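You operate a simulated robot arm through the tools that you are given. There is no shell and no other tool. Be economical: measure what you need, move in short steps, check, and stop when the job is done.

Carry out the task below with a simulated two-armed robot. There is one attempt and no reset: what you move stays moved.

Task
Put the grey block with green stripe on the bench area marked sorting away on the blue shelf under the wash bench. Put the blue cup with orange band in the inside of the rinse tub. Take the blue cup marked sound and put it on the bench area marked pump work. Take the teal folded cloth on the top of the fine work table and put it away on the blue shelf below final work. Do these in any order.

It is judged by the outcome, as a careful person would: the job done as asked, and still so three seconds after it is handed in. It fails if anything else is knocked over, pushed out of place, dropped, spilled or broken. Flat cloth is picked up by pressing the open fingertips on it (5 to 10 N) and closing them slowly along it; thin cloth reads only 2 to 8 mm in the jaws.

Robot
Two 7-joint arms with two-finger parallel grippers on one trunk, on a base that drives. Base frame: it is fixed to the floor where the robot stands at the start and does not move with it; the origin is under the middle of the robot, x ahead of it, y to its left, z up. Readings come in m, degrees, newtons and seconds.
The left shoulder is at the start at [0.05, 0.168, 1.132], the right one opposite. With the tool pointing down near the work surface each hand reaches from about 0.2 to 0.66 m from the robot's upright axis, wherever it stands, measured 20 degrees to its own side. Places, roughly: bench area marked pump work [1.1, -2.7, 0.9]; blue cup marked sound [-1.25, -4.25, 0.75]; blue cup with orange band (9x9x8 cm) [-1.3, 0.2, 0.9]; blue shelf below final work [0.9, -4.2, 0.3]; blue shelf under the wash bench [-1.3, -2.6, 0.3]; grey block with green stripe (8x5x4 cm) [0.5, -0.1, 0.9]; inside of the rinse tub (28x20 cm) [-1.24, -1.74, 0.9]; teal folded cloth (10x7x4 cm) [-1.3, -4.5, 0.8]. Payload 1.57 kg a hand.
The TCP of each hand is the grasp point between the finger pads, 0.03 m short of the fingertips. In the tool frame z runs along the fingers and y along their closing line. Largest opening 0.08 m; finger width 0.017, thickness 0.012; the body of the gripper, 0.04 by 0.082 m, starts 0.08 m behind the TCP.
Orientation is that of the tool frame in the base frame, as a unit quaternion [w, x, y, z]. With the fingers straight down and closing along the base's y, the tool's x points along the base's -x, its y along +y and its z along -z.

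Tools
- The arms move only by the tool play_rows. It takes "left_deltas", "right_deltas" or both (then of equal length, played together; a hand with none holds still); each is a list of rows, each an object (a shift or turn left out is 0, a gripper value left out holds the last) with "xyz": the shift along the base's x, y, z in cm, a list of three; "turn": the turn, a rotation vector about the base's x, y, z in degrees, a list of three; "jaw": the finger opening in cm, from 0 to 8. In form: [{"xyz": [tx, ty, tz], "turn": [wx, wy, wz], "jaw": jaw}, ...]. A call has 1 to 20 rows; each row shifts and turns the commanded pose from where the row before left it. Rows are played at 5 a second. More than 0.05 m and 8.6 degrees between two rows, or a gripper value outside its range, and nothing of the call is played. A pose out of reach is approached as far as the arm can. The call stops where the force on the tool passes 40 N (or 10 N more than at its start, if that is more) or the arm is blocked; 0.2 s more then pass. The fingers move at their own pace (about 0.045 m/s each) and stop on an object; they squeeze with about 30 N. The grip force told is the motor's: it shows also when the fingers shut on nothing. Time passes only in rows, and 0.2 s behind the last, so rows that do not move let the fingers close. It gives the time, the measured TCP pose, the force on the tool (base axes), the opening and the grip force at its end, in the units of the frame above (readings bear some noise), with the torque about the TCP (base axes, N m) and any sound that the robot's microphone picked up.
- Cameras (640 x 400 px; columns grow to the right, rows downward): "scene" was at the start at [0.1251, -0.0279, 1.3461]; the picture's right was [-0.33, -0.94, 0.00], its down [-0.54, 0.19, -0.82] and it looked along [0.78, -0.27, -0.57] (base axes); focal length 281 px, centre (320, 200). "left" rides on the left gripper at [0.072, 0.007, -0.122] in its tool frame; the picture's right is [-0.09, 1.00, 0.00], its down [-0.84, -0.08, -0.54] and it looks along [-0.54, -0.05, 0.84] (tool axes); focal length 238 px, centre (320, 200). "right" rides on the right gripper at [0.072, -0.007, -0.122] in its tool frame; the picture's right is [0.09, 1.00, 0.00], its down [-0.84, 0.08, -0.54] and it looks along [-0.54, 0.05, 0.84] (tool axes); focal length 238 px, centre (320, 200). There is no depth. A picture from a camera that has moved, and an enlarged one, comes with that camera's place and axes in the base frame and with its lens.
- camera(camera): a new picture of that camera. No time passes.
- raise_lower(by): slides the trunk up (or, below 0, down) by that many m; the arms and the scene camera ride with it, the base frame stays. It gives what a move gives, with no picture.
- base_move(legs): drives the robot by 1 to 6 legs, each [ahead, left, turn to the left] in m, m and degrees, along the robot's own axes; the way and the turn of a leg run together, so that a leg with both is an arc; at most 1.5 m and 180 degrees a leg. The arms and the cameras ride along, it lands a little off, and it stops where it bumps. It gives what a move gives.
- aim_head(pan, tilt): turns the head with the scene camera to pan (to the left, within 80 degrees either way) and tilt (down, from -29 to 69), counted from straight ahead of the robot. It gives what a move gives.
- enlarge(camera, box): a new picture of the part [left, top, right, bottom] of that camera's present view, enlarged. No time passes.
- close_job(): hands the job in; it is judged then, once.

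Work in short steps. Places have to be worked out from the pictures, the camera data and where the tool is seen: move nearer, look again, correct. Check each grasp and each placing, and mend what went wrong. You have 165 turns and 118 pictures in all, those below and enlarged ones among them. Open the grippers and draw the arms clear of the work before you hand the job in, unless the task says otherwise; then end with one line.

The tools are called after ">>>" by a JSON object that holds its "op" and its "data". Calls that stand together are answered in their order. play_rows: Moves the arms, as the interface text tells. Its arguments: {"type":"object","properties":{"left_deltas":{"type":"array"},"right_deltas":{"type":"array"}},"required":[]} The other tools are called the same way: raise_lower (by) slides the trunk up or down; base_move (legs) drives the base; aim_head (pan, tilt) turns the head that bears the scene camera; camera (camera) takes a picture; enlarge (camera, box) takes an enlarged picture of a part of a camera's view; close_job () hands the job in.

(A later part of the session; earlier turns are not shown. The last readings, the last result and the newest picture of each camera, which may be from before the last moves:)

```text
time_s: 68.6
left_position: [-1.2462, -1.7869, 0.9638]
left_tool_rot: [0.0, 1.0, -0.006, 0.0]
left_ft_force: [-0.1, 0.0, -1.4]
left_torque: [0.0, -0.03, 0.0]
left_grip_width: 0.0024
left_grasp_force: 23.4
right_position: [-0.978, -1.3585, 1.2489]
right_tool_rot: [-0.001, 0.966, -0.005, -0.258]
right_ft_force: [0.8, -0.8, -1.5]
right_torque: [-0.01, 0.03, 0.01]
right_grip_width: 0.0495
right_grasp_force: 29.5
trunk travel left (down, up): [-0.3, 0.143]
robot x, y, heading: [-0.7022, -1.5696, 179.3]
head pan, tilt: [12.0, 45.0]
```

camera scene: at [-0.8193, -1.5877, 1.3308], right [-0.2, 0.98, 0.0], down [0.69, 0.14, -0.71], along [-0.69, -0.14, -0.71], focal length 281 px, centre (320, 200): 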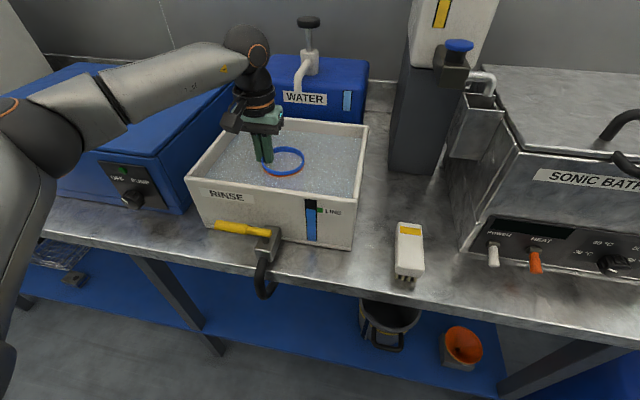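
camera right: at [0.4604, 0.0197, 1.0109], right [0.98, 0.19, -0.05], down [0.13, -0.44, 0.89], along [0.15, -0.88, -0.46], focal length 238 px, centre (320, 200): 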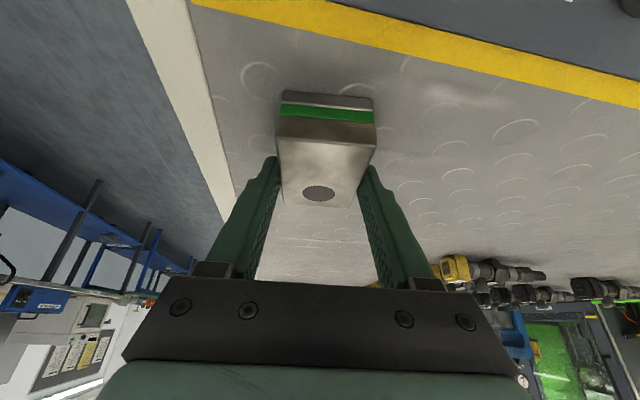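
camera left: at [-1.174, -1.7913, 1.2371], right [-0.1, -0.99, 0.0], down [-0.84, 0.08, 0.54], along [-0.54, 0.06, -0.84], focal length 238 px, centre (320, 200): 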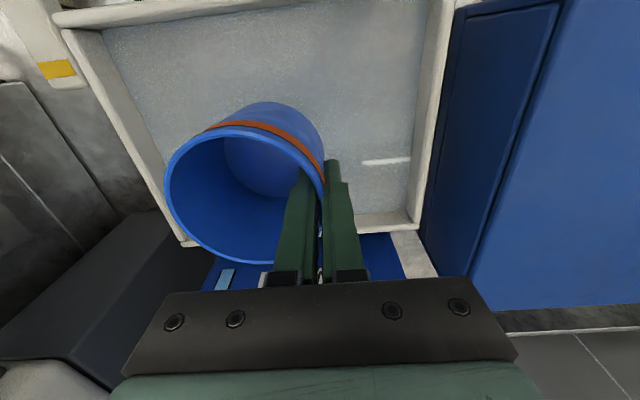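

>>> {"op": "play_rows", "data": {"left_deltas": [{"xyz": [0, 0, -0.4]}, {"xyz": [0, 0, -0.4]}, {"xyz": [0, 0, -0.4]}, {"xyz": [0, 0, -0.3]}, {}]}}

>>> {"op": "enlarge", "data": {"camera": "scene", "box": [180, 90, 380, 215]}}

```text
time_s: 69.8
left_position: [-1.2459, -1.7859, 0.951]
left_tool_rot: [-0.001, 1.0, -0.004, -0.002]
left_ft_force: [0.2, -2.8, 8.5]
left_torque: [0.47, -0.1, -0.05]
left_grip_width: 0.0024
left_grasp_force: 23.9
right_position: [-0.9766, -1.3581, 1.2498]
right_tool_rot: [-0.001, 0.966, -0.004, -0.259]
right_ft_force: [-0.3, 0.0, -3.5]
right_torque: [-0.02, -0.02, 0.01]
right_grip_width: 0.0496
right_grasp_force: 30.1
trunk travel left (down, up): [-0.3, 0.143]
robot x, y, heading: [-0.7024, -1.5748, 179.7]
head pan, tilt: [12.0, 45.0]
```

```text
3.20 times, centred on (280, 152) of scene
camera zoom: at [-0.8184, -1.5878, 1.3311], right [-0.2, 0.98, 0.0], down [0.69, 0.14, -0.71], along [-0.69, -0.14, -0.71], focal length 899 px, centre (448, 352)
```

zoom: 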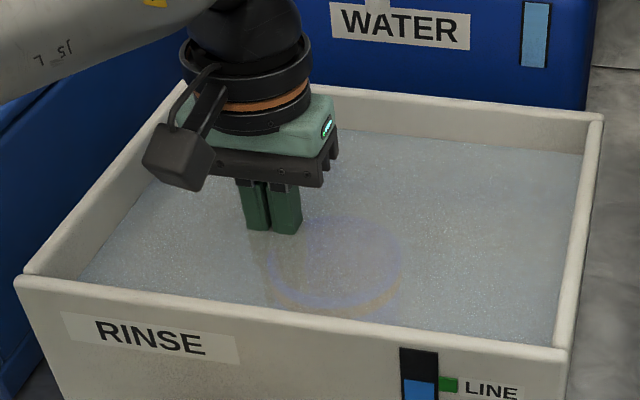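

Floor contact at 8.5 N; the cup stands on the tub floor. I ease up slightly, open moderately and withdraw straight up.

>>> {"op": "play_rows", "data": {"left_deltas": [{"xyz": [0, 0, 0.3]}, {"jaw": 1}, {"jaw": 2.5}, {"jaw": 3.5}, {}, {"xyz": [0, 0, 2]}, {"xyz": [0, 0, 3]}, {"xyz": [0, 0, 4]}, {"xyz": [0, 0, 4]}, {"xyz": [0, 0, 5]}, {"xyz": [0, 0, 5]}, {"xyz": [4, 0, 2]}, {"xyz": [5, 0, 0]}, {"xyz": [5, 0, 0]}, {"xyz": [5, 0, 0]}, {"xyz": [4, 0, 0]}]}}

>>> {"op": "enlarge", "data": {"camera": "scene", "box": [180, 90, 380, 215]}}

```text
time_s: 73.2
left_position: [-1.0142, -1.7873, 1.2014]
left_tool_rot: [0.0, 1.0, -0.004, 0.0]
left_ft_force: [0.3, 0.0, -0.1]
left_torque: [-0.02, 0.0, -0.01]
left_grip_width: 0.0348
left_grasp_force: 0.1
right_position: [-0.9781, -1.3585, 1.2493]
right_tool_rot: [-0.001, 0.966, -0.005, -0.258]
right_ft_force: [-0.5, -0.5, -2.9]
right_torque: [0.02, 0.01, -0.01]
right_grip_width: 0.0499
right_grasp_force: 29.7
trunk travel left (down, up): [-0.3, 0.143]
robot x, y, heading: [-0.7028, -1.5728, 179.6]
head pan, tilt: [12.0, 45.0]
```

```text
3.20 times, centred on (280, 152) of scene
camera zoom: at [-0.8188, -1.5878, 1.3309], right [-0.2, 0.98, 0.0], down [0.69, 0.14, -0.71], along [-0.69, -0.14, -0.71], focal length 899 px, centre (448, 352)
```

zoom: 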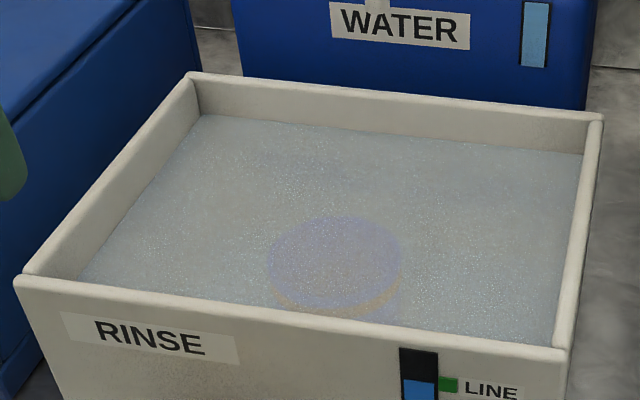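

The cup stands in the tub. I back off and drive to the wash-bench shelf area around y = -2.6, then look.

>>> {"op": "base_move", "data": {"legs": [[-0.35, 0, 0], [0, 1.2, 0]]}}

>>> {"op": "aim_head", "data": {"pan": -5, "tilt": 42}}

>>> {"op": "camera", "data": {"camera": "scene"}}

```text
time_s: 81.2
left_position: [-0.6863, -2.9896, 1.2014]
left_tool_rot: [-0.001, 1.0, -0.016, 0.0]
left_ft_force: [0.2, -1.2, 0.3]
left_torque: [0.01, 0.02, -0.02]
left_grip_width: 0.035
left_grasp_force: 0.1
right_position: [-0.6401, -2.5628, 1.2483]
right_tool_rot: [-0.004, 0.966, -0.014, -0.257]
right_ft_force: [0.9, 0.2, -2.6]
right_torque: [-0.01, 0.02, 0.01]
right_grip_width: 0.0495
right_grasp_force: 29.6
trunk travel left (down, up): [-0.3, 0.143]
robot x, y, heading: [-0.363, -2.7805, 178.3]
head pan, tilt: [12.0, 45.0]
```

```text
time_s: 82.0
left_position: [-0.6844, -2.9893, 1.2016]
left_tool_rot: [0.0, 1.0, -0.016, 0.0]
left_ft_force: [0.1, 0.2, -0.6]
left_torque: [0.0, -0.02, -0.03]
left_grip_width: 0.0347
left_grasp_force: 0.0
right_position: [-0.6392, -2.563, 1.2482]
right_tool_rot: [-0.003, 0.966, -0.014, -0.258]
right_ft_force: [0.9, 0.1, -3.0]
right_torque: [-0.02, -0.03, 0.02]
right_grip_width: 0.0497
right_grasp_force: 29.8
trunk travel left (down, up): [-0.3, 0.143]
robot x, y, heading: [-0.3666, -2.7807, 178.0]
head pan, tilt: [-5.0, 42.0]
```

```text
86 pictures are left
camera scene: at [-0.4891, -2.7703, 1.3351], right [0.12, 0.99, 0.0], down [0.66, -0.08, -0.74], along [-0.74, 0.09, -0.67], focal length 281 px, centre (320, 200)
```

scene: 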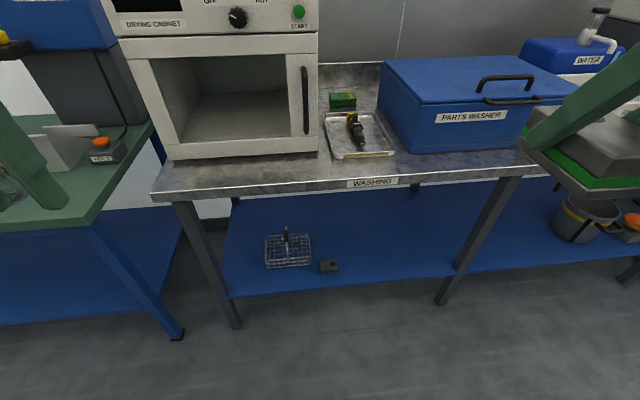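

The shelf section between the legs spans y ≈ -3.1..-2.1, with a basket and a small grey part near y -2.65 to -2.8. Free space is around (-1.2, -2.40). I raise the left hand, position the robot at y ≈ -2.6, and lower the trunk.

>>> {"op": "play_rows", "data": {"left_deltas": [{"xyz": [1, 0, 3]}, {"xyz": [1, 0, 3]}, {"xyz": [1, 0, 3]}, {"xyz": [1, 0, 3]}, {}]}}

>>> {"op": "base_move", "data": {"legs": [[0, 0, 2], [0.18, -0.19, 0]]}}

>>> {"op": "raise_lower", "data": {"by": -0.29}}

>>> {"op": "aim_head", "data": {"pan": -15, "tilt": 45}}

>>> {"op": "camera", "data": {"camera": "scene"}}

```text
time_s: 83.2
left_position: [-0.6538, -2.9785, 1.3058]
left_tool_rot: [-0.001, 1.0, -0.015, -0.001]
left_ft_force: [0.4, -0.2, -0.1]
left_torque: [0.04, -0.02, 0.06]
left_grip_width: 0.035
left_grasp_force: 0.1
left hand out of reach, approached as far as the arm can: row 4
right_position: [-0.6392, -2.5615, 1.25]
right_tool_rot: [-0.004, 0.966, -0.015, -0.259]
right_ft_force: [0.6, 0.9, -2.5]
right_torque: [0.01, 0.02, 0.0]
right_grip_width: 0.0496
right_grasp_force: 29.6
trunk travel left (down, up): [-0.3, 0.143]
robot x, y, heading: [-0.3694, -2.7821, 178.3]
head pan, tilt: [-5.0, 42.0]
```

```text
time_s: 85.4
left_position: [-0.8255, -2.801, 1.3053]
left_tool_rot: [0.0, 1.0, 0.003, -0.001]
left_ft_force: [0.1, 1.2, -0.6]
left_torque: [-0.02, -0.02, 0.0]
left_grip_width: 0.0351
left_grasp_force: 0.1
right_position: [-0.8269, -2.3838, 1.2498]
right_tool_rot: [0.001, 0.966, 0.004, -0.258]
right_ft_force: [-0.2, 0.1, -3.6]
right_torque: [-0.03, 0.0, -0.01]
right_grip_width: 0.0497
right_grasp_force: 29.7
trunk travel left (down, up): [-0.3, 0.143]
robot x, y, heading: [-0.5426, -2.5972, -179.5]
head pan, tilt: [-5.0, 42.0]
```

```text
time_s: 88.3
left_position: [-0.8252, -2.8023, 1.0146]
left_tool_rot: [-0.001, 1.0, 0.003, 0.0]
left_ft_force: [0.4, -0.5, -0.3]
left_torque: [0.04, 0.01, -0.03]
left_grip_width: 0.0351
left_grasp_force: 0.1
right_position: [-0.8252, -2.3853, 0.9592]
right_tool_rot: [0.0, 0.966, 0.003, -0.258]
right_ft_force: [-0.3, 0.5, -2.4]
right_torque: [0.05, 0.01, -0.01]
right_grip_width: 0.0495
right_grasp_force: 30.4
trunk travel left (down, up): [-0.01, 0.433]
robot x, y, heading: [-0.5469, -2.5915, -179.6]
head pan, tilt: [-5.0, 42.0]
```

```text
time_s: 89.0
left_position: [-0.8252, -2.8027, 1.0145]
left_tool_rot: [-0.001, 1.0, 0.004, 0.0]
left_ft_force: [-0.3, -0.6, -0.7]
left_torque: [0.0, 0.04, -0.01]
left_grip_width: 0.0351
left_grasp_force: 0.1
right_position: [-0.8242, -2.3852, 0.9596]
right_tool_rot: [0.001, 0.966, 0.003, -0.259]
right_ft_force: [0.3, -0.6, -2.9]
right_torque: [0.01, 0.0, -0.01]
right_grip_width: 0.0497
right_grasp_force: 29.6
trunk travel left (down, up): [-0.01, 0.433]
robot x, y, heading: [-0.5449, -2.5937, -179.6]
head pan, tilt: [-15.0, 45.0]
```

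```text
85 pictures are left
camera scene: at [-0.6626, -2.5738, 1.0408], right [0.25, 0.97, 0.0], down [0.68, -0.18, -0.71], along [-0.68, 0.18, -0.71], focal length 281 px, centre (320, 200)
```

scene: 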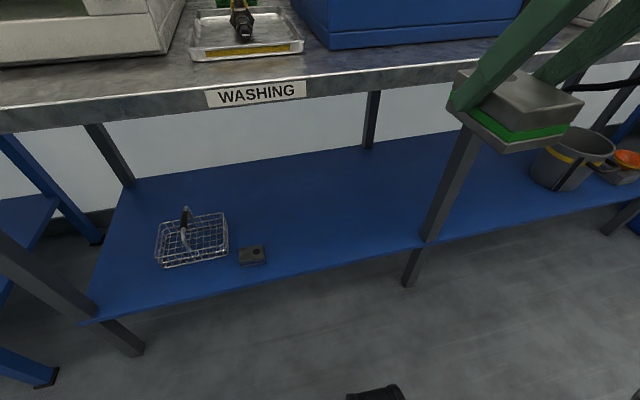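

Target (-1.20, -2.39) is clear. I lower the right hand in front of the bench.

>>> {"op": "play_rows", "data": {"right_deltas": [{"xyz": [-1, 0, -4.5]}, {"xyz": [-1, 0, -4.5]}, {"xyz": [-1, 0, -4.5]}, {"xyz": [-1, 0, -4.5]}, {"xyz": [-1, 0, -4.5]}, {"xyz": [0, 0, -4.8]}, {"xyz": [0, 0, -4.8]}, {"xyz": [0, 0, -4.8]}, {"xyz": [0, 0, -4.8]}, {"xyz": [0, 0, -4.8]}, {"xyz": [0, 0, -4.5]}, {}]}}

>>> {"op": "camera", "data": {"camera": "scene"}}

>>> {"op": "camera", "data": {"camera": "right"}}

```text
time_s: 91.7
left_position: [-0.8265, -2.8017, 1.0162]
left_tool_rot: [-0.001, 1.0, 0.003, -0.001]
left_ft_force: [0.3, 0.0, 0.1]
left_torque: [-0.02, -0.02, -0.01]
left_grip_width: 0.0353
left_grasp_force: 0.0
right_position: [-0.916, -2.3881, 0.4665]
right_tool_rot: [0.001, 0.966, 0.003, -0.259]
right_ft_force: [0.1, 0.3, -2.5]
right_torque: [0.0, 0.01, -0.03]
right_grip_width: 0.0496
right_grasp_force: 30.2
right hand out of reach, approached as far as the arm can: row 4, 5, 6, 7
trunk travel left (down, up): [-0.01, 0.433]
robot x, y, heading: [-0.5436, -2.5969, -179.5]
head pan, tilt: [-15.0, 45.0]
```

```text
84 pictures are left
camera scene: at [-0.6626, -2.5738, 1.0408], right [0.25, 0.97, 0.0], down [0.68, -0.18, -0.71], along [-0.68, 0.18, -0.71], focal length 281 px, centre (320, 200)
```

scene: 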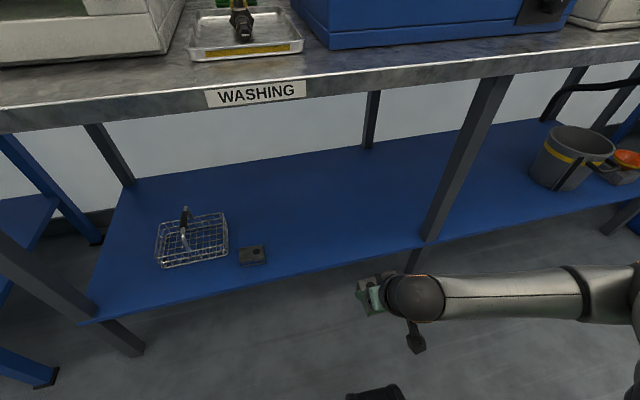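

```text
83 pictures are left
camera right: at [-0.7917, -2.3803, 0.5365], right [0.09, -1.0, -0.05], down [-0.45, -0.08, 0.89], along [-0.89, -0.06, -0.46], focal length 238 px, centre (320, 200)
```

right: 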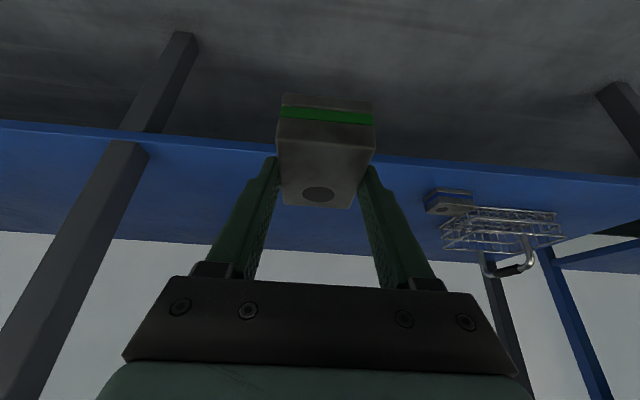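

Good: block ready in front of the shelf at z ≈ 0.47. I extend the hand forward 15 cm, then look.

>>> {"op": "play_rows", "data": {"right_deltas": [{"xyz": [-3, 0, -0.5]}, {"xyz": [-4, 0, -0.5]}, {"xyz": [-4, 0, -0.5]}, {"xyz": [-4, 0, -0.5]}, {}]}}

>>> {"op": "base_move", "data": {"legs": [[0.08, 0, 0]]}}

>>> {"op": "camera", "data": {"camera": "scene"}}

>>> {"op": "camera", "data": {"camera": "right"}}

```text
time_s: 92.8
left_position: [-0.8264, -2.8028, 1.0159]
left_tool_rot: [-0.001, 1.0, 0.004, -0.002]
left_ft_force: [-0.8, -0.2, -0.3]
left_torque: [-0.01, 0.0, -0.03]
left_grip_width: 0.0351
left_grasp_force: 0.1
right_position: [-1.0657, -2.3928, 0.4453]
right_tool_rot: [0.0, 0.966, 0.004, -0.258]
right_ft_force: [-0.7, 0.1, -3.2]
right_torque: [0.0, 0.02, 0.02]
right_grip_width: 0.0496
right_grasp_force: 30.3
trunk travel left (down, up): [-0.01, 0.433]
robot x, y, heading: [-0.5465, -2.5945, -179.7]
head pan, tilt: [-15.0, 45.0]
```

```text
time_s: 93.9
left_position: [-0.9064, -2.8033, 1.0157]
left_tool_rot: [-0.001, 1.0, 0.003, -0.001]
left_ft_force: [0.0, -1.2, -0.2]
left_torque: [0.01, 0.0, -0.03]
left_grip_width: 0.0349
left_grasp_force: 0.2
right_position: [-1.1471, -2.3926, 0.446]
right_tool_rot: [0.001, 0.966, 0.003, -0.258]
right_ft_force: [0.4, -0.3, -2.0]
right_torque: [-0.01, -0.03, -0.01]
right_grip_width: 0.0493
right_grasp_force: 29.5
trunk travel left (down, up): [-0.01, 0.433]
robot x, y, heading: [-0.6242, -2.5925, -179.8]
head pan, tilt: [-15.0, 45.0]
```

```text
82 pictures are left
camera scene: at [-0.7435, -2.5743, 1.0408], right [0.25, 0.97, 0.0], down [0.68, -0.18, -0.71], along [-0.68, 0.18, -0.71], focal length 281 px, centre (320, 200)
```

scene: 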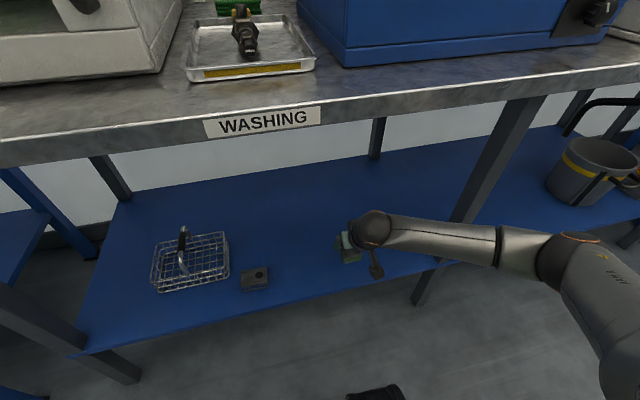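

```text
81 pictures are left
camera right: at [-1.0229, -2.3851, 0.5166], right [0.09, -1.0, -0.05], down [-0.45, -0.08, 0.89], along [-0.89, -0.06, -0.46], focal length 238 px, centre (320, 200)
```

right: 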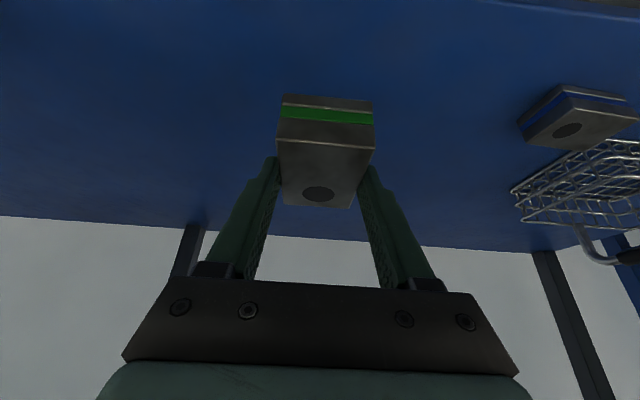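

Clear. I move 6 cm further in and descend toward the shelf, watching for contact.

>>> {"op": "play_rows", "data": {"right_deltas": [{"xyz": [-3, 0, 0]}, {"xyz": [-3, 0, 0]}, {"xyz": [0, 0, -3]}, {"xyz": [0, 0, -3]}, {"xyz": [0, 0, -1.5]}, {"xyz": [0, 0, -0.5]}, {}]}}

>>> {"op": "camera", "data": {"camera": "right"}}

```text
time_s: 95.5
left_position: [-0.9055, -2.8029, 1.0153]
left_tool_rot: [-0.001, 1.0, 0.003, -0.001]
left_ft_force: [0.1, -0.5, -0.9]
left_torque: [0.03, 0.01, -0.02]
left_grip_width: 0.0351
left_grasp_force: 0.2
right_position: [-1.2065, -2.3936, 0.3665]
right_tool_rot: [0.001, 0.966, 0.003, -0.258]
right_ft_force: [0.1, 0.1, -3.1]
right_torque: [0.01, -0.03, 0.01]
right_grip_width: 0.0495
right_grasp_force: 29.9
trunk travel left (down, up): [-0.01, 0.433]
robot x, y, heading: [-0.6249, -2.5892, -179.9]
head pan, tilt: [-15.0, 45.0]
```

```text
80 pictures are left
camera right: at [-1.0821, -2.3863, 0.4381], right [0.09, -1.0, -0.05], down [-0.45, -0.08, 0.89], along [-0.89, -0.06, -0.46], focal length 238 px, centre (320, 200)
```

right: 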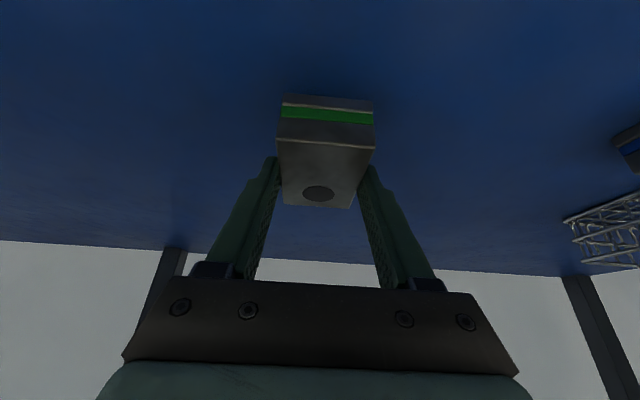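

>>> {"op": "play_rows", "data": {"right_deltas": [{"xyz": [0, 0, -0.5]}, {"xyz": [0, 0, -0.5]}, {"xyz": [0, 0, -0.4]}, {"xyz": [0, 0, -0.4]}, {}]}}

```text
time_s: 96.7
left_position: [-0.9071, -2.8017, 1.0163]
left_tool_rot: [-0.001, 1.0, 0.003, -0.001]
left_ft_force: [-0.2, 1.0, 0.0]
left_torque: [0.0, -0.03, 0.02]
left_grip_width: 0.035
left_grasp_force: 0.0
right_position: [-1.208, -2.3926, 0.3475]
right_tool_rot: [0.001, 0.966, 0.003, -0.258]
right_ft_force: [0.3, -1.0, -2.8]
right_torque: [-0.04, -0.05, -0.02]
right_grip_width: 0.0493
right_grasp_force: 29.6
trunk travel left (down, up): [-0.01, 0.433]
robot x, y, heading: [-0.6235, -2.5942, -179.8]
head pan, tilt: [-15.0, 45.0]
```

No contact yet (weight still 2.8 N in hand), so I lower in 3 mm steps.

>>> {"op": "play_rows", "data": {"right_deltas": [{"xyz": [0, 0, -0.3]}, {"xyz": [0, 0, -0.3]}, {"xyz": [0, 0, -0.3]}, {}]}}

```text
time_s: 97.7
left_position: [-0.9051, -2.8031, 1.0165]
left_tool_rot: [-0.001, 1.0, 0.004, -0.002]
left_ft_force: [0.3, 0.5, 0.3]
left_torque: [0.01, -0.01, 0.0]
left_grip_width: 0.035
left_grasp_force: 0.0
right_position: [-1.2062, -2.3938, 0.3415]
right_tool_rot: [0.002, 0.966, 0.004, -0.259]
right_ft_force: [4.8, 0.8, 12.5]
right_torque: [0.19, -0.73, -0.05]
right_grip_width: 0.0497
right_grasp_force: 30.6
trunk travel left (down, up): [-0.01, 0.433]
robot x, y, heading: [-0.6251, -2.594, -179.9]
head pan, tilt: [-15.0, 45.0]
```

Contact (12.5 N). I ease 2 mm, open, and retreat along the tool axis.

>>> {"op": "play_rows", "data": {"right_deltas": [{"xyz": [0, 0, 0.2]}, {"jaw": 6}, {"jaw": 8}, {}, {}, {"xyz": [1, 0, 1.7]}, {"xyz": [1.5, 0, 2.6]}, {"xyz": [2, 0, 3]}, {"xyz": [3, 0, 2]}, {}]}}

>>> {"op": "camera", "data": {"camera": "right"}}

```text
time_s: 99.9
left_position: [-0.9064, -2.804, 1.0161]
left_tool_rot: [0.0, 1.0, 0.004, 0.0]
left_ft_force: [-0.1, -0.2, -0.1]
left_torque: [0.01, 0.02, -0.02]
left_grip_width: 0.0351
left_grasp_force: 0.1
right_position: [-1.1329, -2.3932, 0.4348]
right_tool_rot: [0.001, 0.966, 0.003, -0.259]
right_ft_force: [-0.3, 0.5, 0.6]
right_torque: [-0.01, -0.02, 0.0]
right_grip_width: 0.0797
right_grasp_force: 0.0
trunk travel left (down, up): [-0.01, 0.433]
robot x, y, heading: [-0.6268, -2.5951, -179.5]
head pan, tilt: [-15.0, 45.0]
```

```text
79 pictures are left
camera right: at [-1.0088, -2.3862, 0.5057], right [0.09, -1.0, -0.05], down [-0.45, -0.08, 0.89], along [-0.89, -0.05, -0.46], focal length 238 px, centre (320, 200)
```

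right: 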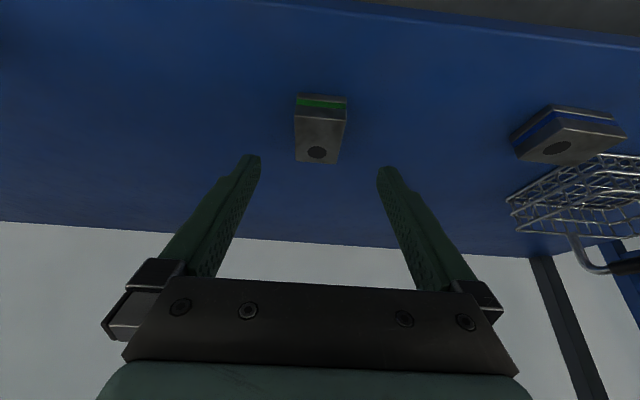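

Block lies flat on the shelf. I back out, raise the trunk and the right hand.

>>> {"op": "base_move", "data": {"legs": [[-0.28, 0, 0]]}}

>>> {"op": "raise_lower", "data": {"by": 0.29}}

>>> {"op": "play_rows", "data": {"right_deltas": [{"xyz": [1, 0, 4.7]}, {"xyz": [1, 0, 4.7]}, {"xyz": [1, 0, 4.7]}, {"xyz": [1, 0, 4.7]}, {"xyz": [1, 0, 4.7]}, {"xyz": [1, 0, 4.7]}, {"xyz": [1, 0, 4.7], "turn": [0, 7.5, 0]}, {"xyz": [1, 0, 4.7], "turn": [0, 7.5, 0]}, {"xyz": [1, 0, 4.7], "turn": [0, 7.5, 0]}, {"xyz": [1, 0, 4.7], "turn": [0, 7.5, 0]}, {}]}}

>>> {"op": "base_move", "data": {"legs": [[0, 0.9, 0], [0, 0.75, 0]]}}

>>> {"op": "aim_head", "data": {"pan": 0, "tilt": 35}}

>>> {"op": "camera", "data": {"camera": "scene"}}

```text
time_s: 101.9
left_position: [-0.6238, -2.8007, 1.0166]
left_tool_rot: [0.0, 1.0, 0.003, -0.001]
left_ft_force: [-0.1, -0.5, -0.6]
left_torque: [-0.03, -0.03, 0.0]
left_grip_width: 0.0351
left_grasp_force: 0.1
right_position: [-0.8516, -2.3911, 0.4338]
right_tool_rot: [0.0, 0.966, 0.003, -0.258]
right_ft_force: [-0.1, -0.7, -0.5]
right_torque: [0.0, 0.02, 0.03]
right_grip_width: 0.0805
right_grasp_force: 0.1
trunk travel left (down, up): [-0.01, 0.433]
robot x, y, heading: [-0.3441, -2.596, -179.3]
head pan, tilt: [-15.0, 45.0]
```

```text
time_s: 104.8
left_position: [-0.624, -2.8012, 1.3059]
left_tool_rot: [-0.001, 1.0, 0.004, -0.001]
left_ft_force: [0.3, 0.0, -0.4]
left_torque: [0.0, -0.01, 0.01]
left_grip_width: 0.035
left_grasp_force: 0.1
right_position: [-0.8509, -2.3926, 0.7242]
right_tool_rot: [0.001, 0.966, 0.004, -0.258]
right_ft_force: [-0.1, -0.6, -0.5]
right_torque: [0.02, 0.0, 0.02]
right_grip_width: 0.0799
right_grasp_force: 0.0
trunk travel left (down, up): [-0.3, 0.143]
robot x, y, heading: [-0.3465, -2.592, -179.5]
head pan, tilt: [-15.0, 45.0]
```

```text
time_s: 107.2
left_position: [-0.6244, -2.8014, 1.3062]
left_tool_rot: [-0.002, 1.0, 0.004, -0.001]
left_ft_force: [0.2, 0.1, -0.6]
left_torque: [-0.01, 0.01, 0.04]
left_grip_width: 0.035
left_grasp_force: 0.0
right_position: [-0.7511, -2.3945, 1.1952]
right_tool_rot: [-0.001, 0.866, 0.004, -0.5]
right_ft_force: [0.6, 0.2, 0.3]
right_torque: [0.01, 0.01, 0.01]
right_grip_width: 0.0799
right_grasp_force: 0.0
trunk travel left (down, up): [-0.3, 0.143]
robot x, y, heading: [-0.3469, -2.5935, -179.6]
head pan, tilt: [-15.0, 45.0]
```

```text
time_s: 115.8
left_position: [-0.5908, -4.4949, 1.3053]
left_tool_rot: [-0.001, 1.0, 0.02, -0.001]
left_ft_force: [0.0, 0.6, -0.3]
left_torque: [0.0, -0.02, 0.01]
left_grip_width: 0.035
left_grasp_force: 0.1
right_position: [-0.7323, -4.0911, 1.1945]
right_tool_rot: [0.008, 0.866, 0.018, -0.499]
right_ft_force: [0.6, 0.8, -0.7]
right_torque: [-0.01, 0.03, 0.0]
right_grip_width: 0.0804
right_grasp_force: 0.1
trunk travel left (down, up): [-0.3, 0.143]
robot x, y, heading: [-0.3161, -4.2797, -178.1]
head pan, tilt: [-15.0, 45.0]
```

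```text
time_s: 116.5
left_position: [-0.5913, -4.4946, 1.3055]
left_tool_rot: [-0.002, 1.0, 0.021, -0.001]
left_ft_force: [0.8, -0.1, -0.3]
left_torque: [-0.01, -0.01, 0.01]
left_grip_width: 0.0351
left_grasp_force: 0.1
right_position: [-0.7324, -4.0913, 1.1954]
right_tool_rot: [0.008, 0.866, 0.018, -0.499]
right_ft_force: [0.2, 0.6, -0.1]
right_torque: [0.01, 0.0, -0.04]
right_grip_width: 0.0798
right_grasp_force: 0.1
trunk travel left (down, up): [-0.3, 0.143]
robot x, y, heading: [-0.3189, -4.2775, -177.7]
head pan, tilt: [0.0, 35.0]
```

```text
78 pictures are left
camera scene: at [-0.445, -4.2823, 1.3456], right [-0.04, 1.0, 0.0], down [0.57, 0.02, -0.82], along [-0.82, -0.03, -0.57], focal length 281 px, centre (320, 200)
```

scene: 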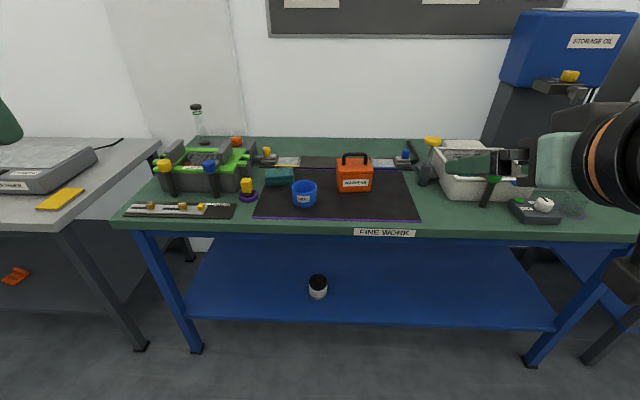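

Oops, the right hand pitched further up (60°); I'll undo that. The fine work table shows the blue cup and the teal cloth, so I zoom in.

>>> {"op": "enlarge", "data": {"camera": "scene", "box": [220, 130, 420, 255]}}

>>> {"op": "play_rows", "data": {"right_deltas": [{"turn": [0, -7.5, 0]}, {"turn": [0, -7.5, 0]}, {"turn": [0, -7.5, 0]}, {"turn": [0, -7.5, 0]}, {"turn": [0, -7.5, 0]}, {"turn": [0, -7.5, 0]}, {"turn": [0, -7.5, 0]}, {"turn": [0, -7.5, 0]}, {}], "left_deltas": [{}, {}, {}, {}, {}, {}, {}, {"jaw": 8}, {}]}}

```text
3.20 times, centred on (320, 192) of scene
camera zoom: at [-0.445, -4.2823, 1.3456], right [-0.04, 1.0, 0.0], down [0.57, 0.02, -0.82], along [-0.82, -0.03, -0.57], focal length 899 px, centre (320, 224)
```

zoom: 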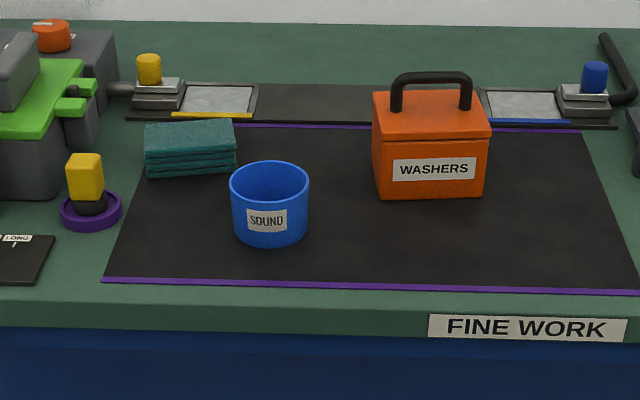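

```text
time_s: 118.5
left_position: [-0.591, -4.4948, 1.3053]
left_tool_rot: [-0.001, 1.0, 0.02, -0.001]
left_ft_force: [0.4, 0.1, 0.3]
left_torque: [0.03, -0.04, 0.0]
left_grip_width: 0.0803
left_grasp_force: 0.0
right_position: [-0.7322, -4.0919, 1.1931]
right_tool_rot: [0.017, 1.0, 0.011, 0.001]
right_ft_force: [0.7, 0.1, 0.0]
right_torque: [0.0, 0.02, -0.01]
right_grip_width: 0.0799
right_grasp_force: 0.2
trunk travel left (down, up): [-0.3, 0.143]
robot x, y, heading: [-0.3173, -4.2766, -177.7]
head pan, tilt: [0.0, 35.0]
```

The cup is labelled SOUND, and the cloth is a folded stack behind-left of it. I drive closer, to about (-0.70, -4.48), to reach with the right hand.

>>> {"op": "base_move", "data": {"legs": [[0, 0, -2.2], [0.1, 0.2, 0], [0.27, 0, 0]]}}

>>> {"op": "aim_head", "data": {"pan": 0, "tilt": 50}}

>>> {"op": "camera", "data": {"camera": "scene"}}

>>> {"op": "camera", "data": {"camera": "right"}}

```text
time_s: 122.1
left_position: [-0.9654, -4.6873, 1.3051]
left_tool_rot: [-0.001, 1.0, 0.0, -0.001]
left_ft_force: [0.3, 0.2, -0.2]
left_torque: [-0.03, -0.01, 0.0]
left_grip_width: 0.0799
left_grasp_force: 0.0
right_position: [-1.0902, -4.2774, 1.1946]
right_tool_rot: [0.016, 1.0, -0.007, -0.001]
right_ft_force: [0.0, 0.6, 0.1]
right_torque: [-0.03, -0.03, -0.01]
right_grip_width: 0.0801
right_grasp_force: 0.1
trunk travel left (down, up): [-0.3, 0.143]
robot x, y, heading: [-0.6864, -4.4831, -180.1]
head pan, tilt: [0.0, 35.0]
```

```text
time_s: 122.9
left_position: [-0.9652, -4.6858, 1.3061]
left_tool_rot: [-0.001, 1.0, 0.001, 0.0]
left_ft_force: [-0.8, -0.2, 0.5]
left_torque: [0.01, 0.01, 0.02]
left_grip_width: 0.0799
left_grasp_force: 0.0
right_position: [-1.0895, -4.2789, 1.194]
right_tool_rot: [0.016, 1.0, -0.008, 0.0]
right_ft_force: [0.1, -0.1, 0.3]
right_torque: [-0.02, 0.03, 0.0]
right_grip_width: 0.08
right_grasp_force: 0.1
trunk travel left (down, up): [-0.3, 0.143]
robot x, y, heading: [-0.6857, -4.4825, -179.8]
head pan, tilt: [0.0, 50.0]
```

```text
76 pictures are left
camera scene: at [-0.7999, -4.48, 1.324], right [0.0, 1.0, 0.0], down [0.77, 0.0, -0.64], along [-0.64, 0.0, -0.77], focal length 281 px, centre (320, 200)
```

scene: 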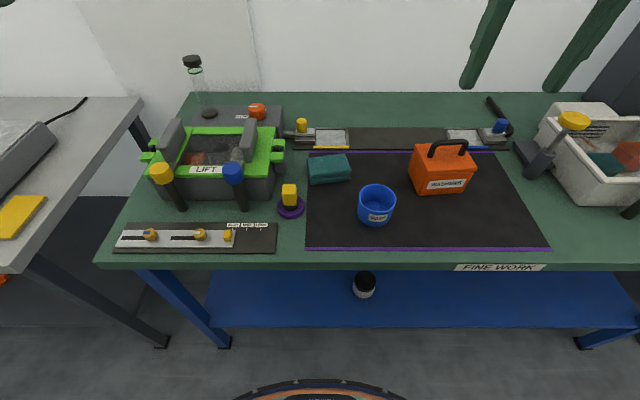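

```text
75 pictures are left
camera right: at [-1.0172, -4.2689, 1.3169], right [0.08, -1.0, 0.03], down [-0.84, -0.05, 0.54], along [-0.54, -0.07, -0.84], focal length 238 px, centre (320, 200)
```

right: 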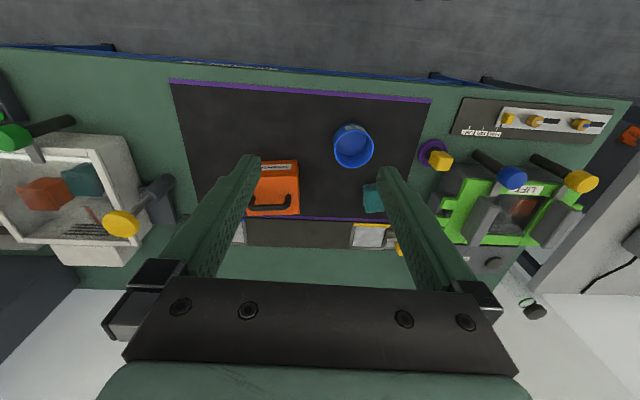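

Cup rim centre triangulates to about (-1.177, -4.36, 0.88). I move the right hand above its +y wall and fix the small tool tilt.

>>> {"op": "play_rows", "data": {"right_deltas": [{"turn": [1.8, 0, 0.8], "xyz": [-2.2, -1.1, -4], "jaw": 8}, {"xyz": [-2.2, -1.1, -4]}, {"xyz": [-2.2, -1.1, -4]}, {"xyz": [-2.2, -1.0, -4]}, {}]}}

>>> {"op": "camera", "data": {"camera": "right"}}

>>> {"op": "enlarge", "data": {"camera": "scene", "box": [270, 110, 430, 210]}}

```text
time_s: 124.1
left_position: [-0.9652, -4.6857, 1.3048]
left_tool_rot: [0.0, 1.0, 0.0, -0.002]
left_ft_force: [0.2, -0.2, 0.0]
left_torque: [0.01, -0.01, -0.02]
left_grip_width: 0.08
left_grasp_force: 0.1
right_position: [-1.176, -4.319, 1.0375]
right_tool_rot: [0.001, 1.0, -0.001, 0.0]
right_ft_force: [-0.4, 0.4, -0.4]
right_torque: [-0.02, 0.04, 0.0]
right_grip_width: 0.0801
right_grasp_force: 0.1
trunk travel left (down, up): [-0.3, 0.143]
robot x, y, heading: [-0.6828, -4.4834, -180.0]
head pan, tilt: [0.0, 50.0]
```

```text
74 pictures are left
camera right: at [-1.1039, -4.3129, 1.1597], right [0.09, -1.0, 0.0], down [-0.84, -0.08, 0.54], along [-0.54, -0.05, -0.84], focal length 238 px, centre (320, 200)
```

right: 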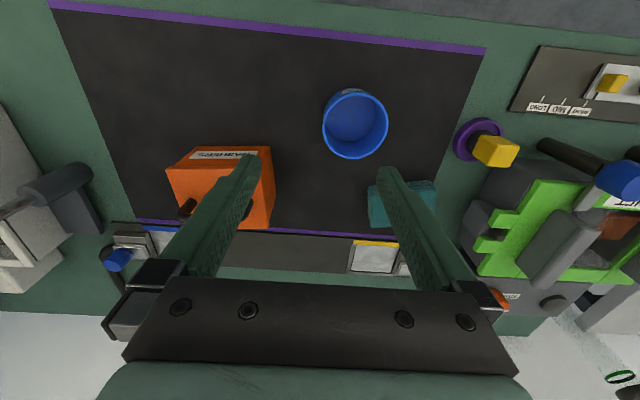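

```text
4.00 times, centred on (350, 160) of scene
camera zoom: at [-0.7996, -4.48, 1.324], right [0.0, 1.0, 0.0], down [0.77, 0.0, -0.64], along [-0.64, 0.0, -0.77], focal length 1124 px, centre (200, 360)
```

zoom: 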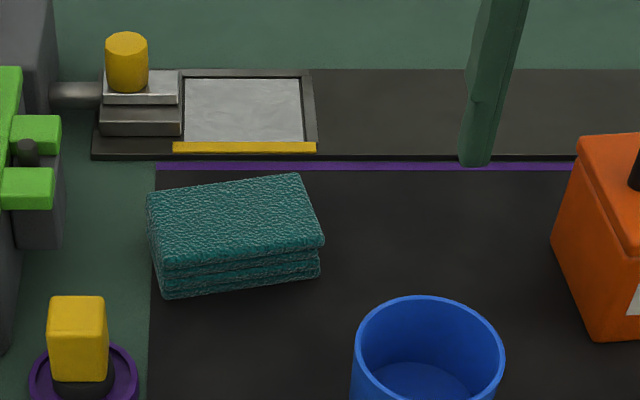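

Rim refined to (-1.178, -4.3625) with radius 0.039. I narrow the jaws to 5.5 cm, descend straddling the +y wall, and close.

>>> {"op": "play_rows", "data": {"right_deltas": [{"xyz": [-0.2, -0.35, -3], "jaw": 5.5}, {"xyz": [0, 0, -4]}, {"xyz": [0, 0, -4]}, {"xyz": [0, 0, -3]}, {"xyz": [0, 0, -1.5]}, {"xyz": [0, 0, -0.7]}, {}, {"jaw": 3}, {"jaw": 1.5}, {"jaw": 0.3}, {"jaw": 0}, {}, {}, {}]}}

>>> {"op": "camera", "data": {"camera": "right"}}

```text
time_s: 127.1
left_position: [-0.9655, -4.6867, 1.306]
left_tool_rot: [-0.001, 1.0, 0.002, -0.002]
left_ft_force: [-0.3, -0.7, 0.4]
left_torque: [-0.01, -0.01, -0.01]
left_grip_width: 0.0801
left_grasp_force: 0.1
right_position: [-1.1792, -4.3251, 0.875]
right_tool_rot: [0.002, 1.0, -0.002, -0.001]
right_ft_force: [-4.0, -2.1, 9.4]
right_torque: [-0.74, 0.23, -0.34]
right_grip_width: 0.0058
right_grasp_force: 25.8
trunk travel left (down, up): [-0.3, 0.143]
robot x, y, heading: [-0.6832, -4.4838, -180.0]
head pan, tilt: [0.0, 50.0]
```

```text
72 pictures are left
camera right: at [-1.1079, -4.3187, 0.9969], right [0.09, -1.0, 0.0], down [-0.83, -0.07, 0.55], along [-0.54, -0.05, -0.84], focal length 238 px, centre (320, 200)
```

right: 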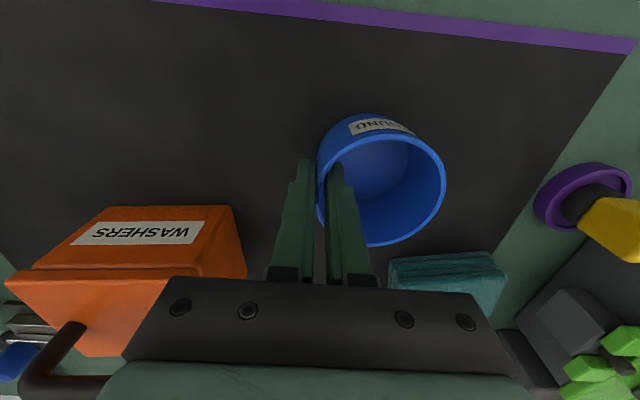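

Gripped (5.8 mm wall). I lift and check.

>>> {"op": "play_rows", "data": {"right_deltas": [{"xyz": [0, 0, 1]}, {"xyz": [0, 0, 2]}, {"xyz": [0, 0, 3]}, {"xyz": [0, 0, 4]}, {"xyz": [0, 0, 4]}, {"xyz": [0, 0, 4]}, {"xyz": [0, 0, 4]}, {"xyz": [3, 0, 3]}, {"xyz": [4, 0, 3]}, {"xyz": [4, 1, 0]}, {"xyz": [4, 1, 0]}, {"xyz": [4, 1, 0]}, {}]}}

>>> {"op": "camera", "data": {"camera": "right"}}

>>> {"op": "camera", "data": {"camera": "scene"}}

```text
time_s: 129.9
left_position: [-0.9658, -4.6878, 1.3062]
left_tool_rot: [-0.001, 1.0, 0.001, 0.0]
left_ft_force: [1.2, 0.5, 0.6]
left_torque: [0.03, 0.02, 0.0]
left_grip_width: 0.0798
left_grasp_force: 0.0
right_position: [-0.9879, -4.2957, 1.15]
right_tool_rot: [0.0, 1.0, 0.0, 0.001]
right_ft_force: [0.4, 0.1, 0.2]
right_torque: [0.05, -0.01, 0.01]
right_grip_width: 0.0051
right_grasp_force: 25.3
trunk travel left (down, up): [-0.3, 0.143]
robot x, y, heading: [-0.6837, -4.4783, -180.0]
head pan, tilt: [0.0, 50.0]
```

```text
71 pictures are left
camera right: at [-0.9159, -4.2894, 1.2727], right [0.09, -1.0, 0.0], down [-0.84, -0.08, 0.54], along [-0.54, -0.05, -0.84], focal length 238 px, centre (320, 200)
```

right: 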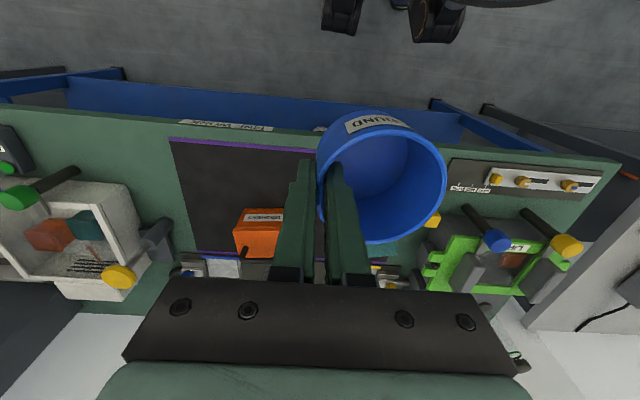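

```text
70 pictures are left
camera scene: at [-0.8001, -4.4801, 1.3239], right [0.0, 1.0, 0.0], down [0.77, 0.0, -0.64], along [-0.64, 0.0, -0.77], focal length 281 px, centre (320, 200)
```

scene: 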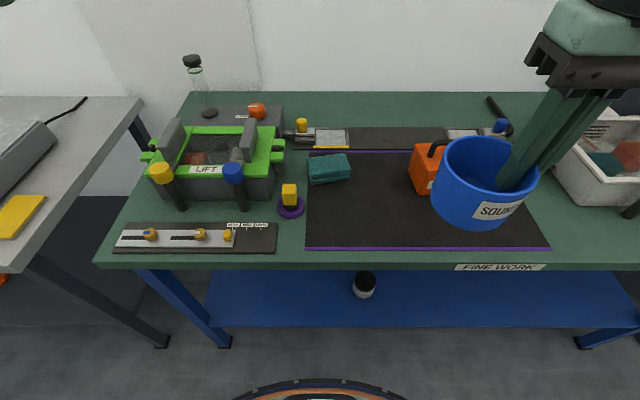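

Cup held. Cloth is about (-1.29, -4.46), yawed about +12°. I shift the base right and slightly ahead so the left hand can reach it, and bring the left hand above it for a look.

>>> {"op": "base_move", "data": {"legs": [[0.05, -0.15, 0]]}}

>>> {"op": "play_rows", "data": {"left_deltas": [{"xyz": [-3, 0.5, -2]}, {"xyz": [-3, 0.5, -2]}, {"xyz": [-3, 0.5, -2]}, {"xyz": [-3, 0.5, -2]}, {"xyz": [-3, 0.5, -2]}, {}]}}

>>> {"op": "camera", "data": {"camera": "left"}}

>>> {"op": "camera", "data": {"camera": "scene"}}

```text
time_s: 131.3
left_position: [-1.0149, -4.5411, 1.3061]
left_tool_rot: [-0.001, 1.0, 0.002, -0.001]
left_ft_force: [-0.6, 0.7, 0.3]
left_torque: [-0.03, 0.02, 0.01]
left_grip_width: 0.0802
left_grasp_force: 0.2
right_position: [-1.0393, -4.1499, 1.149]
right_tool_rot: [0.001, 1.0, 0.001, 0.0]
right_ft_force: [-0.4, 0.8, 1.0]
right_torque: [0.0, -0.01, 0.01]
right_grip_width: 0.0047
right_grasp_force: 24.9
trunk travel left (down, up): [-0.3, 0.143]
robot x, y, heading: [-0.7341, -4.338, -179.8]
head pan, tilt: [0.0, 50.0]
```

```text
time_s: 132.7
left_position: [-1.1622, -4.5145, 1.205]
left_tool_rot: [-0.001, 1.0, 0.001, -0.002]
left_ft_force: [-0.4, 0.7, 0.0]
left_torque: [-0.01, -0.01, -0.01]
left_grip_width: 0.0803
left_grasp_force: 0.2
right_position: [-1.0393, -4.1513, 1.1492]
right_tool_rot: [0.0, 1.0, 0.001, -0.001]
right_ft_force: [-0.2, 0.2, -0.7]
right_torque: [0.01, -0.01, 0.0]
right_grip_width: 0.0053
right_grasp_force: 25.0
trunk travel left (down, up): [-0.3, 0.143]
robot x, y, heading: [-0.7347, -4.3328, -179.5]
head pan, tilt: [0.0, 50.0]
```

```text
69 pictures are left
camera left: at [-1.0914, -4.5211, 1.3268], right [-0.09, -1.0, 0.0], down [-0.84, 0.07, 0.54], along [-0.54, 0.05, -0.84], focal length 238 px, centre (320, 200)
```

left: 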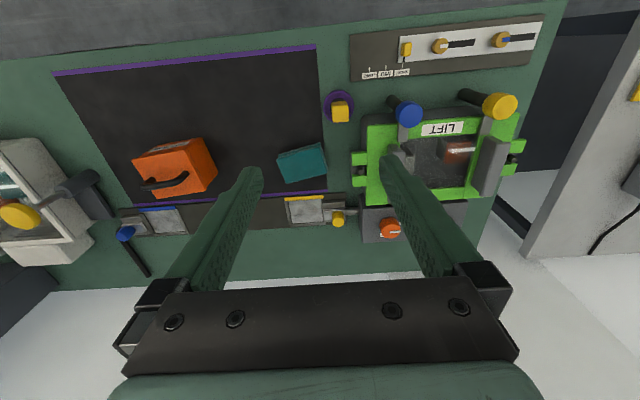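

```text
68 pictures are left
camera scene: at [-0.8495, -4.3339, 1.324], right [0.0, 1.0, 0.0], down [0.77, 0.0, -0.64], along [-0.64, 0.0, -0.77], focal length 281 px, centre (320, 200)
```

scene: 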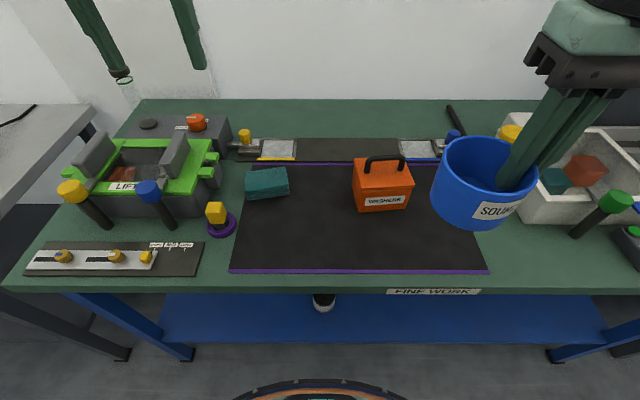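

Cloth top centre triangulates to about (-1.315, -4.46, 0.83). I'll yaw the left hand +102° so the jaws close across the 7 cm side, with a 20° tilt pointing to -y, staying high over the cloth.

>>> {"op": "play_rows", "data": {"left_deltas": [{"turn": [0, 0, 7.85], "xyz": [-1.02, 0.63, -0.8], "jaw": 8}, {"turn": [0, 0, 7.85], "xyz": [-1.02, 0.63, -0.8]}, {"turn": [0, 0, 7.85], "xyz": [-1.02, 0.63, -0.8]}, {"turn": [0, 0, 7.85], "xyz": [-1.02, 0.63, -0.8]}, {"turn": [0, 0, 7.85], "xyz": [-1.02, 0.63, -0.8]}, {"turn": [0, 0, 7.85], "xyz": [-1.02, 0.63, -0.8]}, {"turn": [0, 0, 7.85], "xyz": [-1.02, 0.63, -0.8]}, {"turn": [0, 0, 7.85], "xyz": [-1.02, 0.63, -0.8]}, {"turn": [0, 0, 7.85], "xyz": [-1.02, 0.63, -0.8]}, {"turn": [0, 0, 7.85], "xyz": [-1.02, 0.63, -0.8]}, {"turn": [0, 0, 7.85], "xyz": [-1.02, 0.63, -0.8]}, {"turn": [0, 0, 7.85], "xyz": [-1.02, 0.63, -0.8]}, {"turn": [0, 0, 7.85], "xyz": [-1.02, 0.63, -0.8]}, {"turn": [-6.52, -1.39, 0], "xyz": [-1.02, 0.63, -0.8]}, {"turn": [-6.52, -1.39, 0], "xyz": [-1.02, 0.63, -0.8]}, {"turn": [-6.52, -1.39, 0], "xyz": [-1.02, 0.63, -0.8]}, {}, {}]}}

>>> {"op": "camera", "data": {"camera": "left"}}

>>> {"op": "camera", "data": {"camera": "scene"}}

```text
time_s: 136.5
left_position: [-1.2982, -4.4343, 1.0775]
left_tool_rot: [0.113, 0.62, 0.771, -0.093]
left_ft_force: [-0.3, 0.0, 0.2]
left_torque: [-0.01, 0.02, 0.0]
left_grip_width: 0.0799
left_grasp_force: 0.1
left hand out of reach, approached as far as the arm can: row 15, 16
right_position: [-1.0398, -4.1499, 1.1495]
right_tool_rot: [-0.001, 1.0, 0.0, 0.0]
right_ft_force: [-0.6, -0.1, 0.4]
right_torque: [0.04, 0.01, 0.01]
right_grip_width: 0.0048
right_grasp_force: 25.8
trunk travel left (down, up): [-0.3, 0.143]
robot x, y, heading: [-0.7376, -4.3326, -179.9]
head pan, tilt: [0.0, 50.0]
```

```text
67 pictures are left
camera left: at [-1.3139, -4.3304, 1.174], right [0.99, 0.12, 0.02], down [0.06, -0.65, 0.76], along [0.11, -0.75, -0.65], focal length 238 px, centre (320, 200)
```

left: 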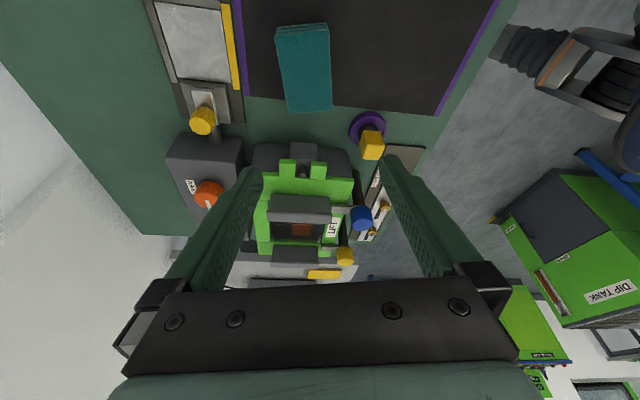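

```text
66 pictures are left
camera scene: at [-0.8497, -4.3338, 1.3239], right [0.0, 1.0, 0.0], down [0.77, 0.0, -0.64], along [-0.64, 0.0, -0.77], focal length 281 px, centre (320, 200)
```

scene: 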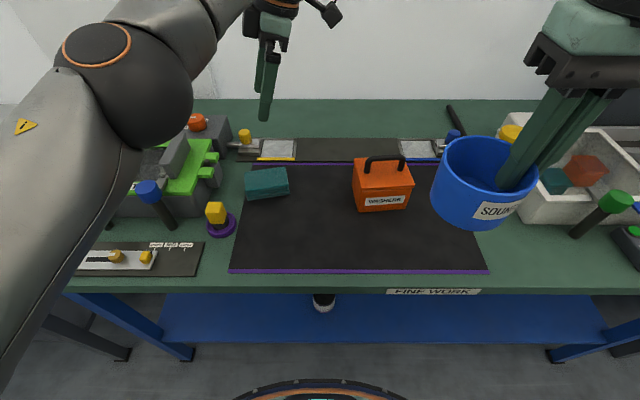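

Cloth refined: centre (-1.307, -4.463), yaw about 10°. The arm was at its reach limit while high. I lower toward the pre-grasp and check the reach.

>>> {"op": "play_rows", "data": {"left_deltas": [{"xyz": [0, 0.6, -3]}, {"xyz": [-0.5, 0.6, -3]}, {"xyz": [-0.5, 0.6, -3]}, {"xyz": [-0.5, 0, -2]}, {}]}}

>>> {"op": "camera", "data": {"camera": "left"}}

```text
time_s: 137.7
left_position: [-1.3106, -4.4135, 0.9705]
left_tool_rot: [0.113, 0.621, 0.77, -0.093]
left_ft_force: [0.0, 1.3, 0.0]
left_torque: [-0.01, 0.0, 0.02]
left_grip_width: 0.0802
left_grasp_force: 0.0
right_position: [-1.0395, -4.1505, 1.1497]
right_tool_rot: [0.0, 1.0, 0.0, 0.0]
right_ft_force: [0.8, -0.6, 0.7]
right_torque: [0.02, 0.01, 0.02]
right_grip_width: 0.0047
right_grasp_force: 25.8
trunk travel left (down, up): [-0.3, 0.143]
robot x, y, heading: [-0.7329, -4.3366, -179.6]
head pan, tilt: [0.0, 50.0]
```

```text
65 pictures are left
camera left: at [-1.3262, -4.3108, 1.0666], right [0.99, 0.12, 0.02], down [0.06, -0.65, 0.76], along [0.11, -0.75, -0.65], focal length 238 px, centre (320, 200)
```

left: 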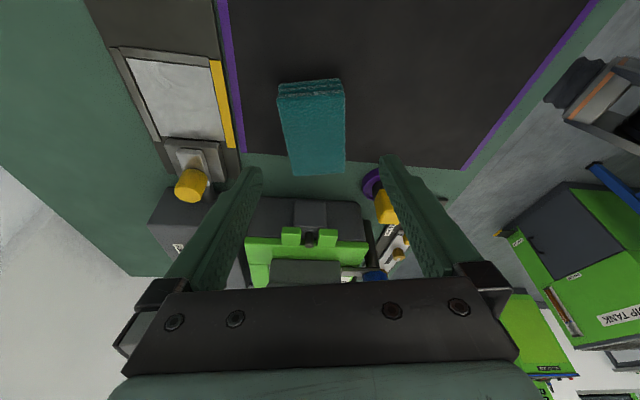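

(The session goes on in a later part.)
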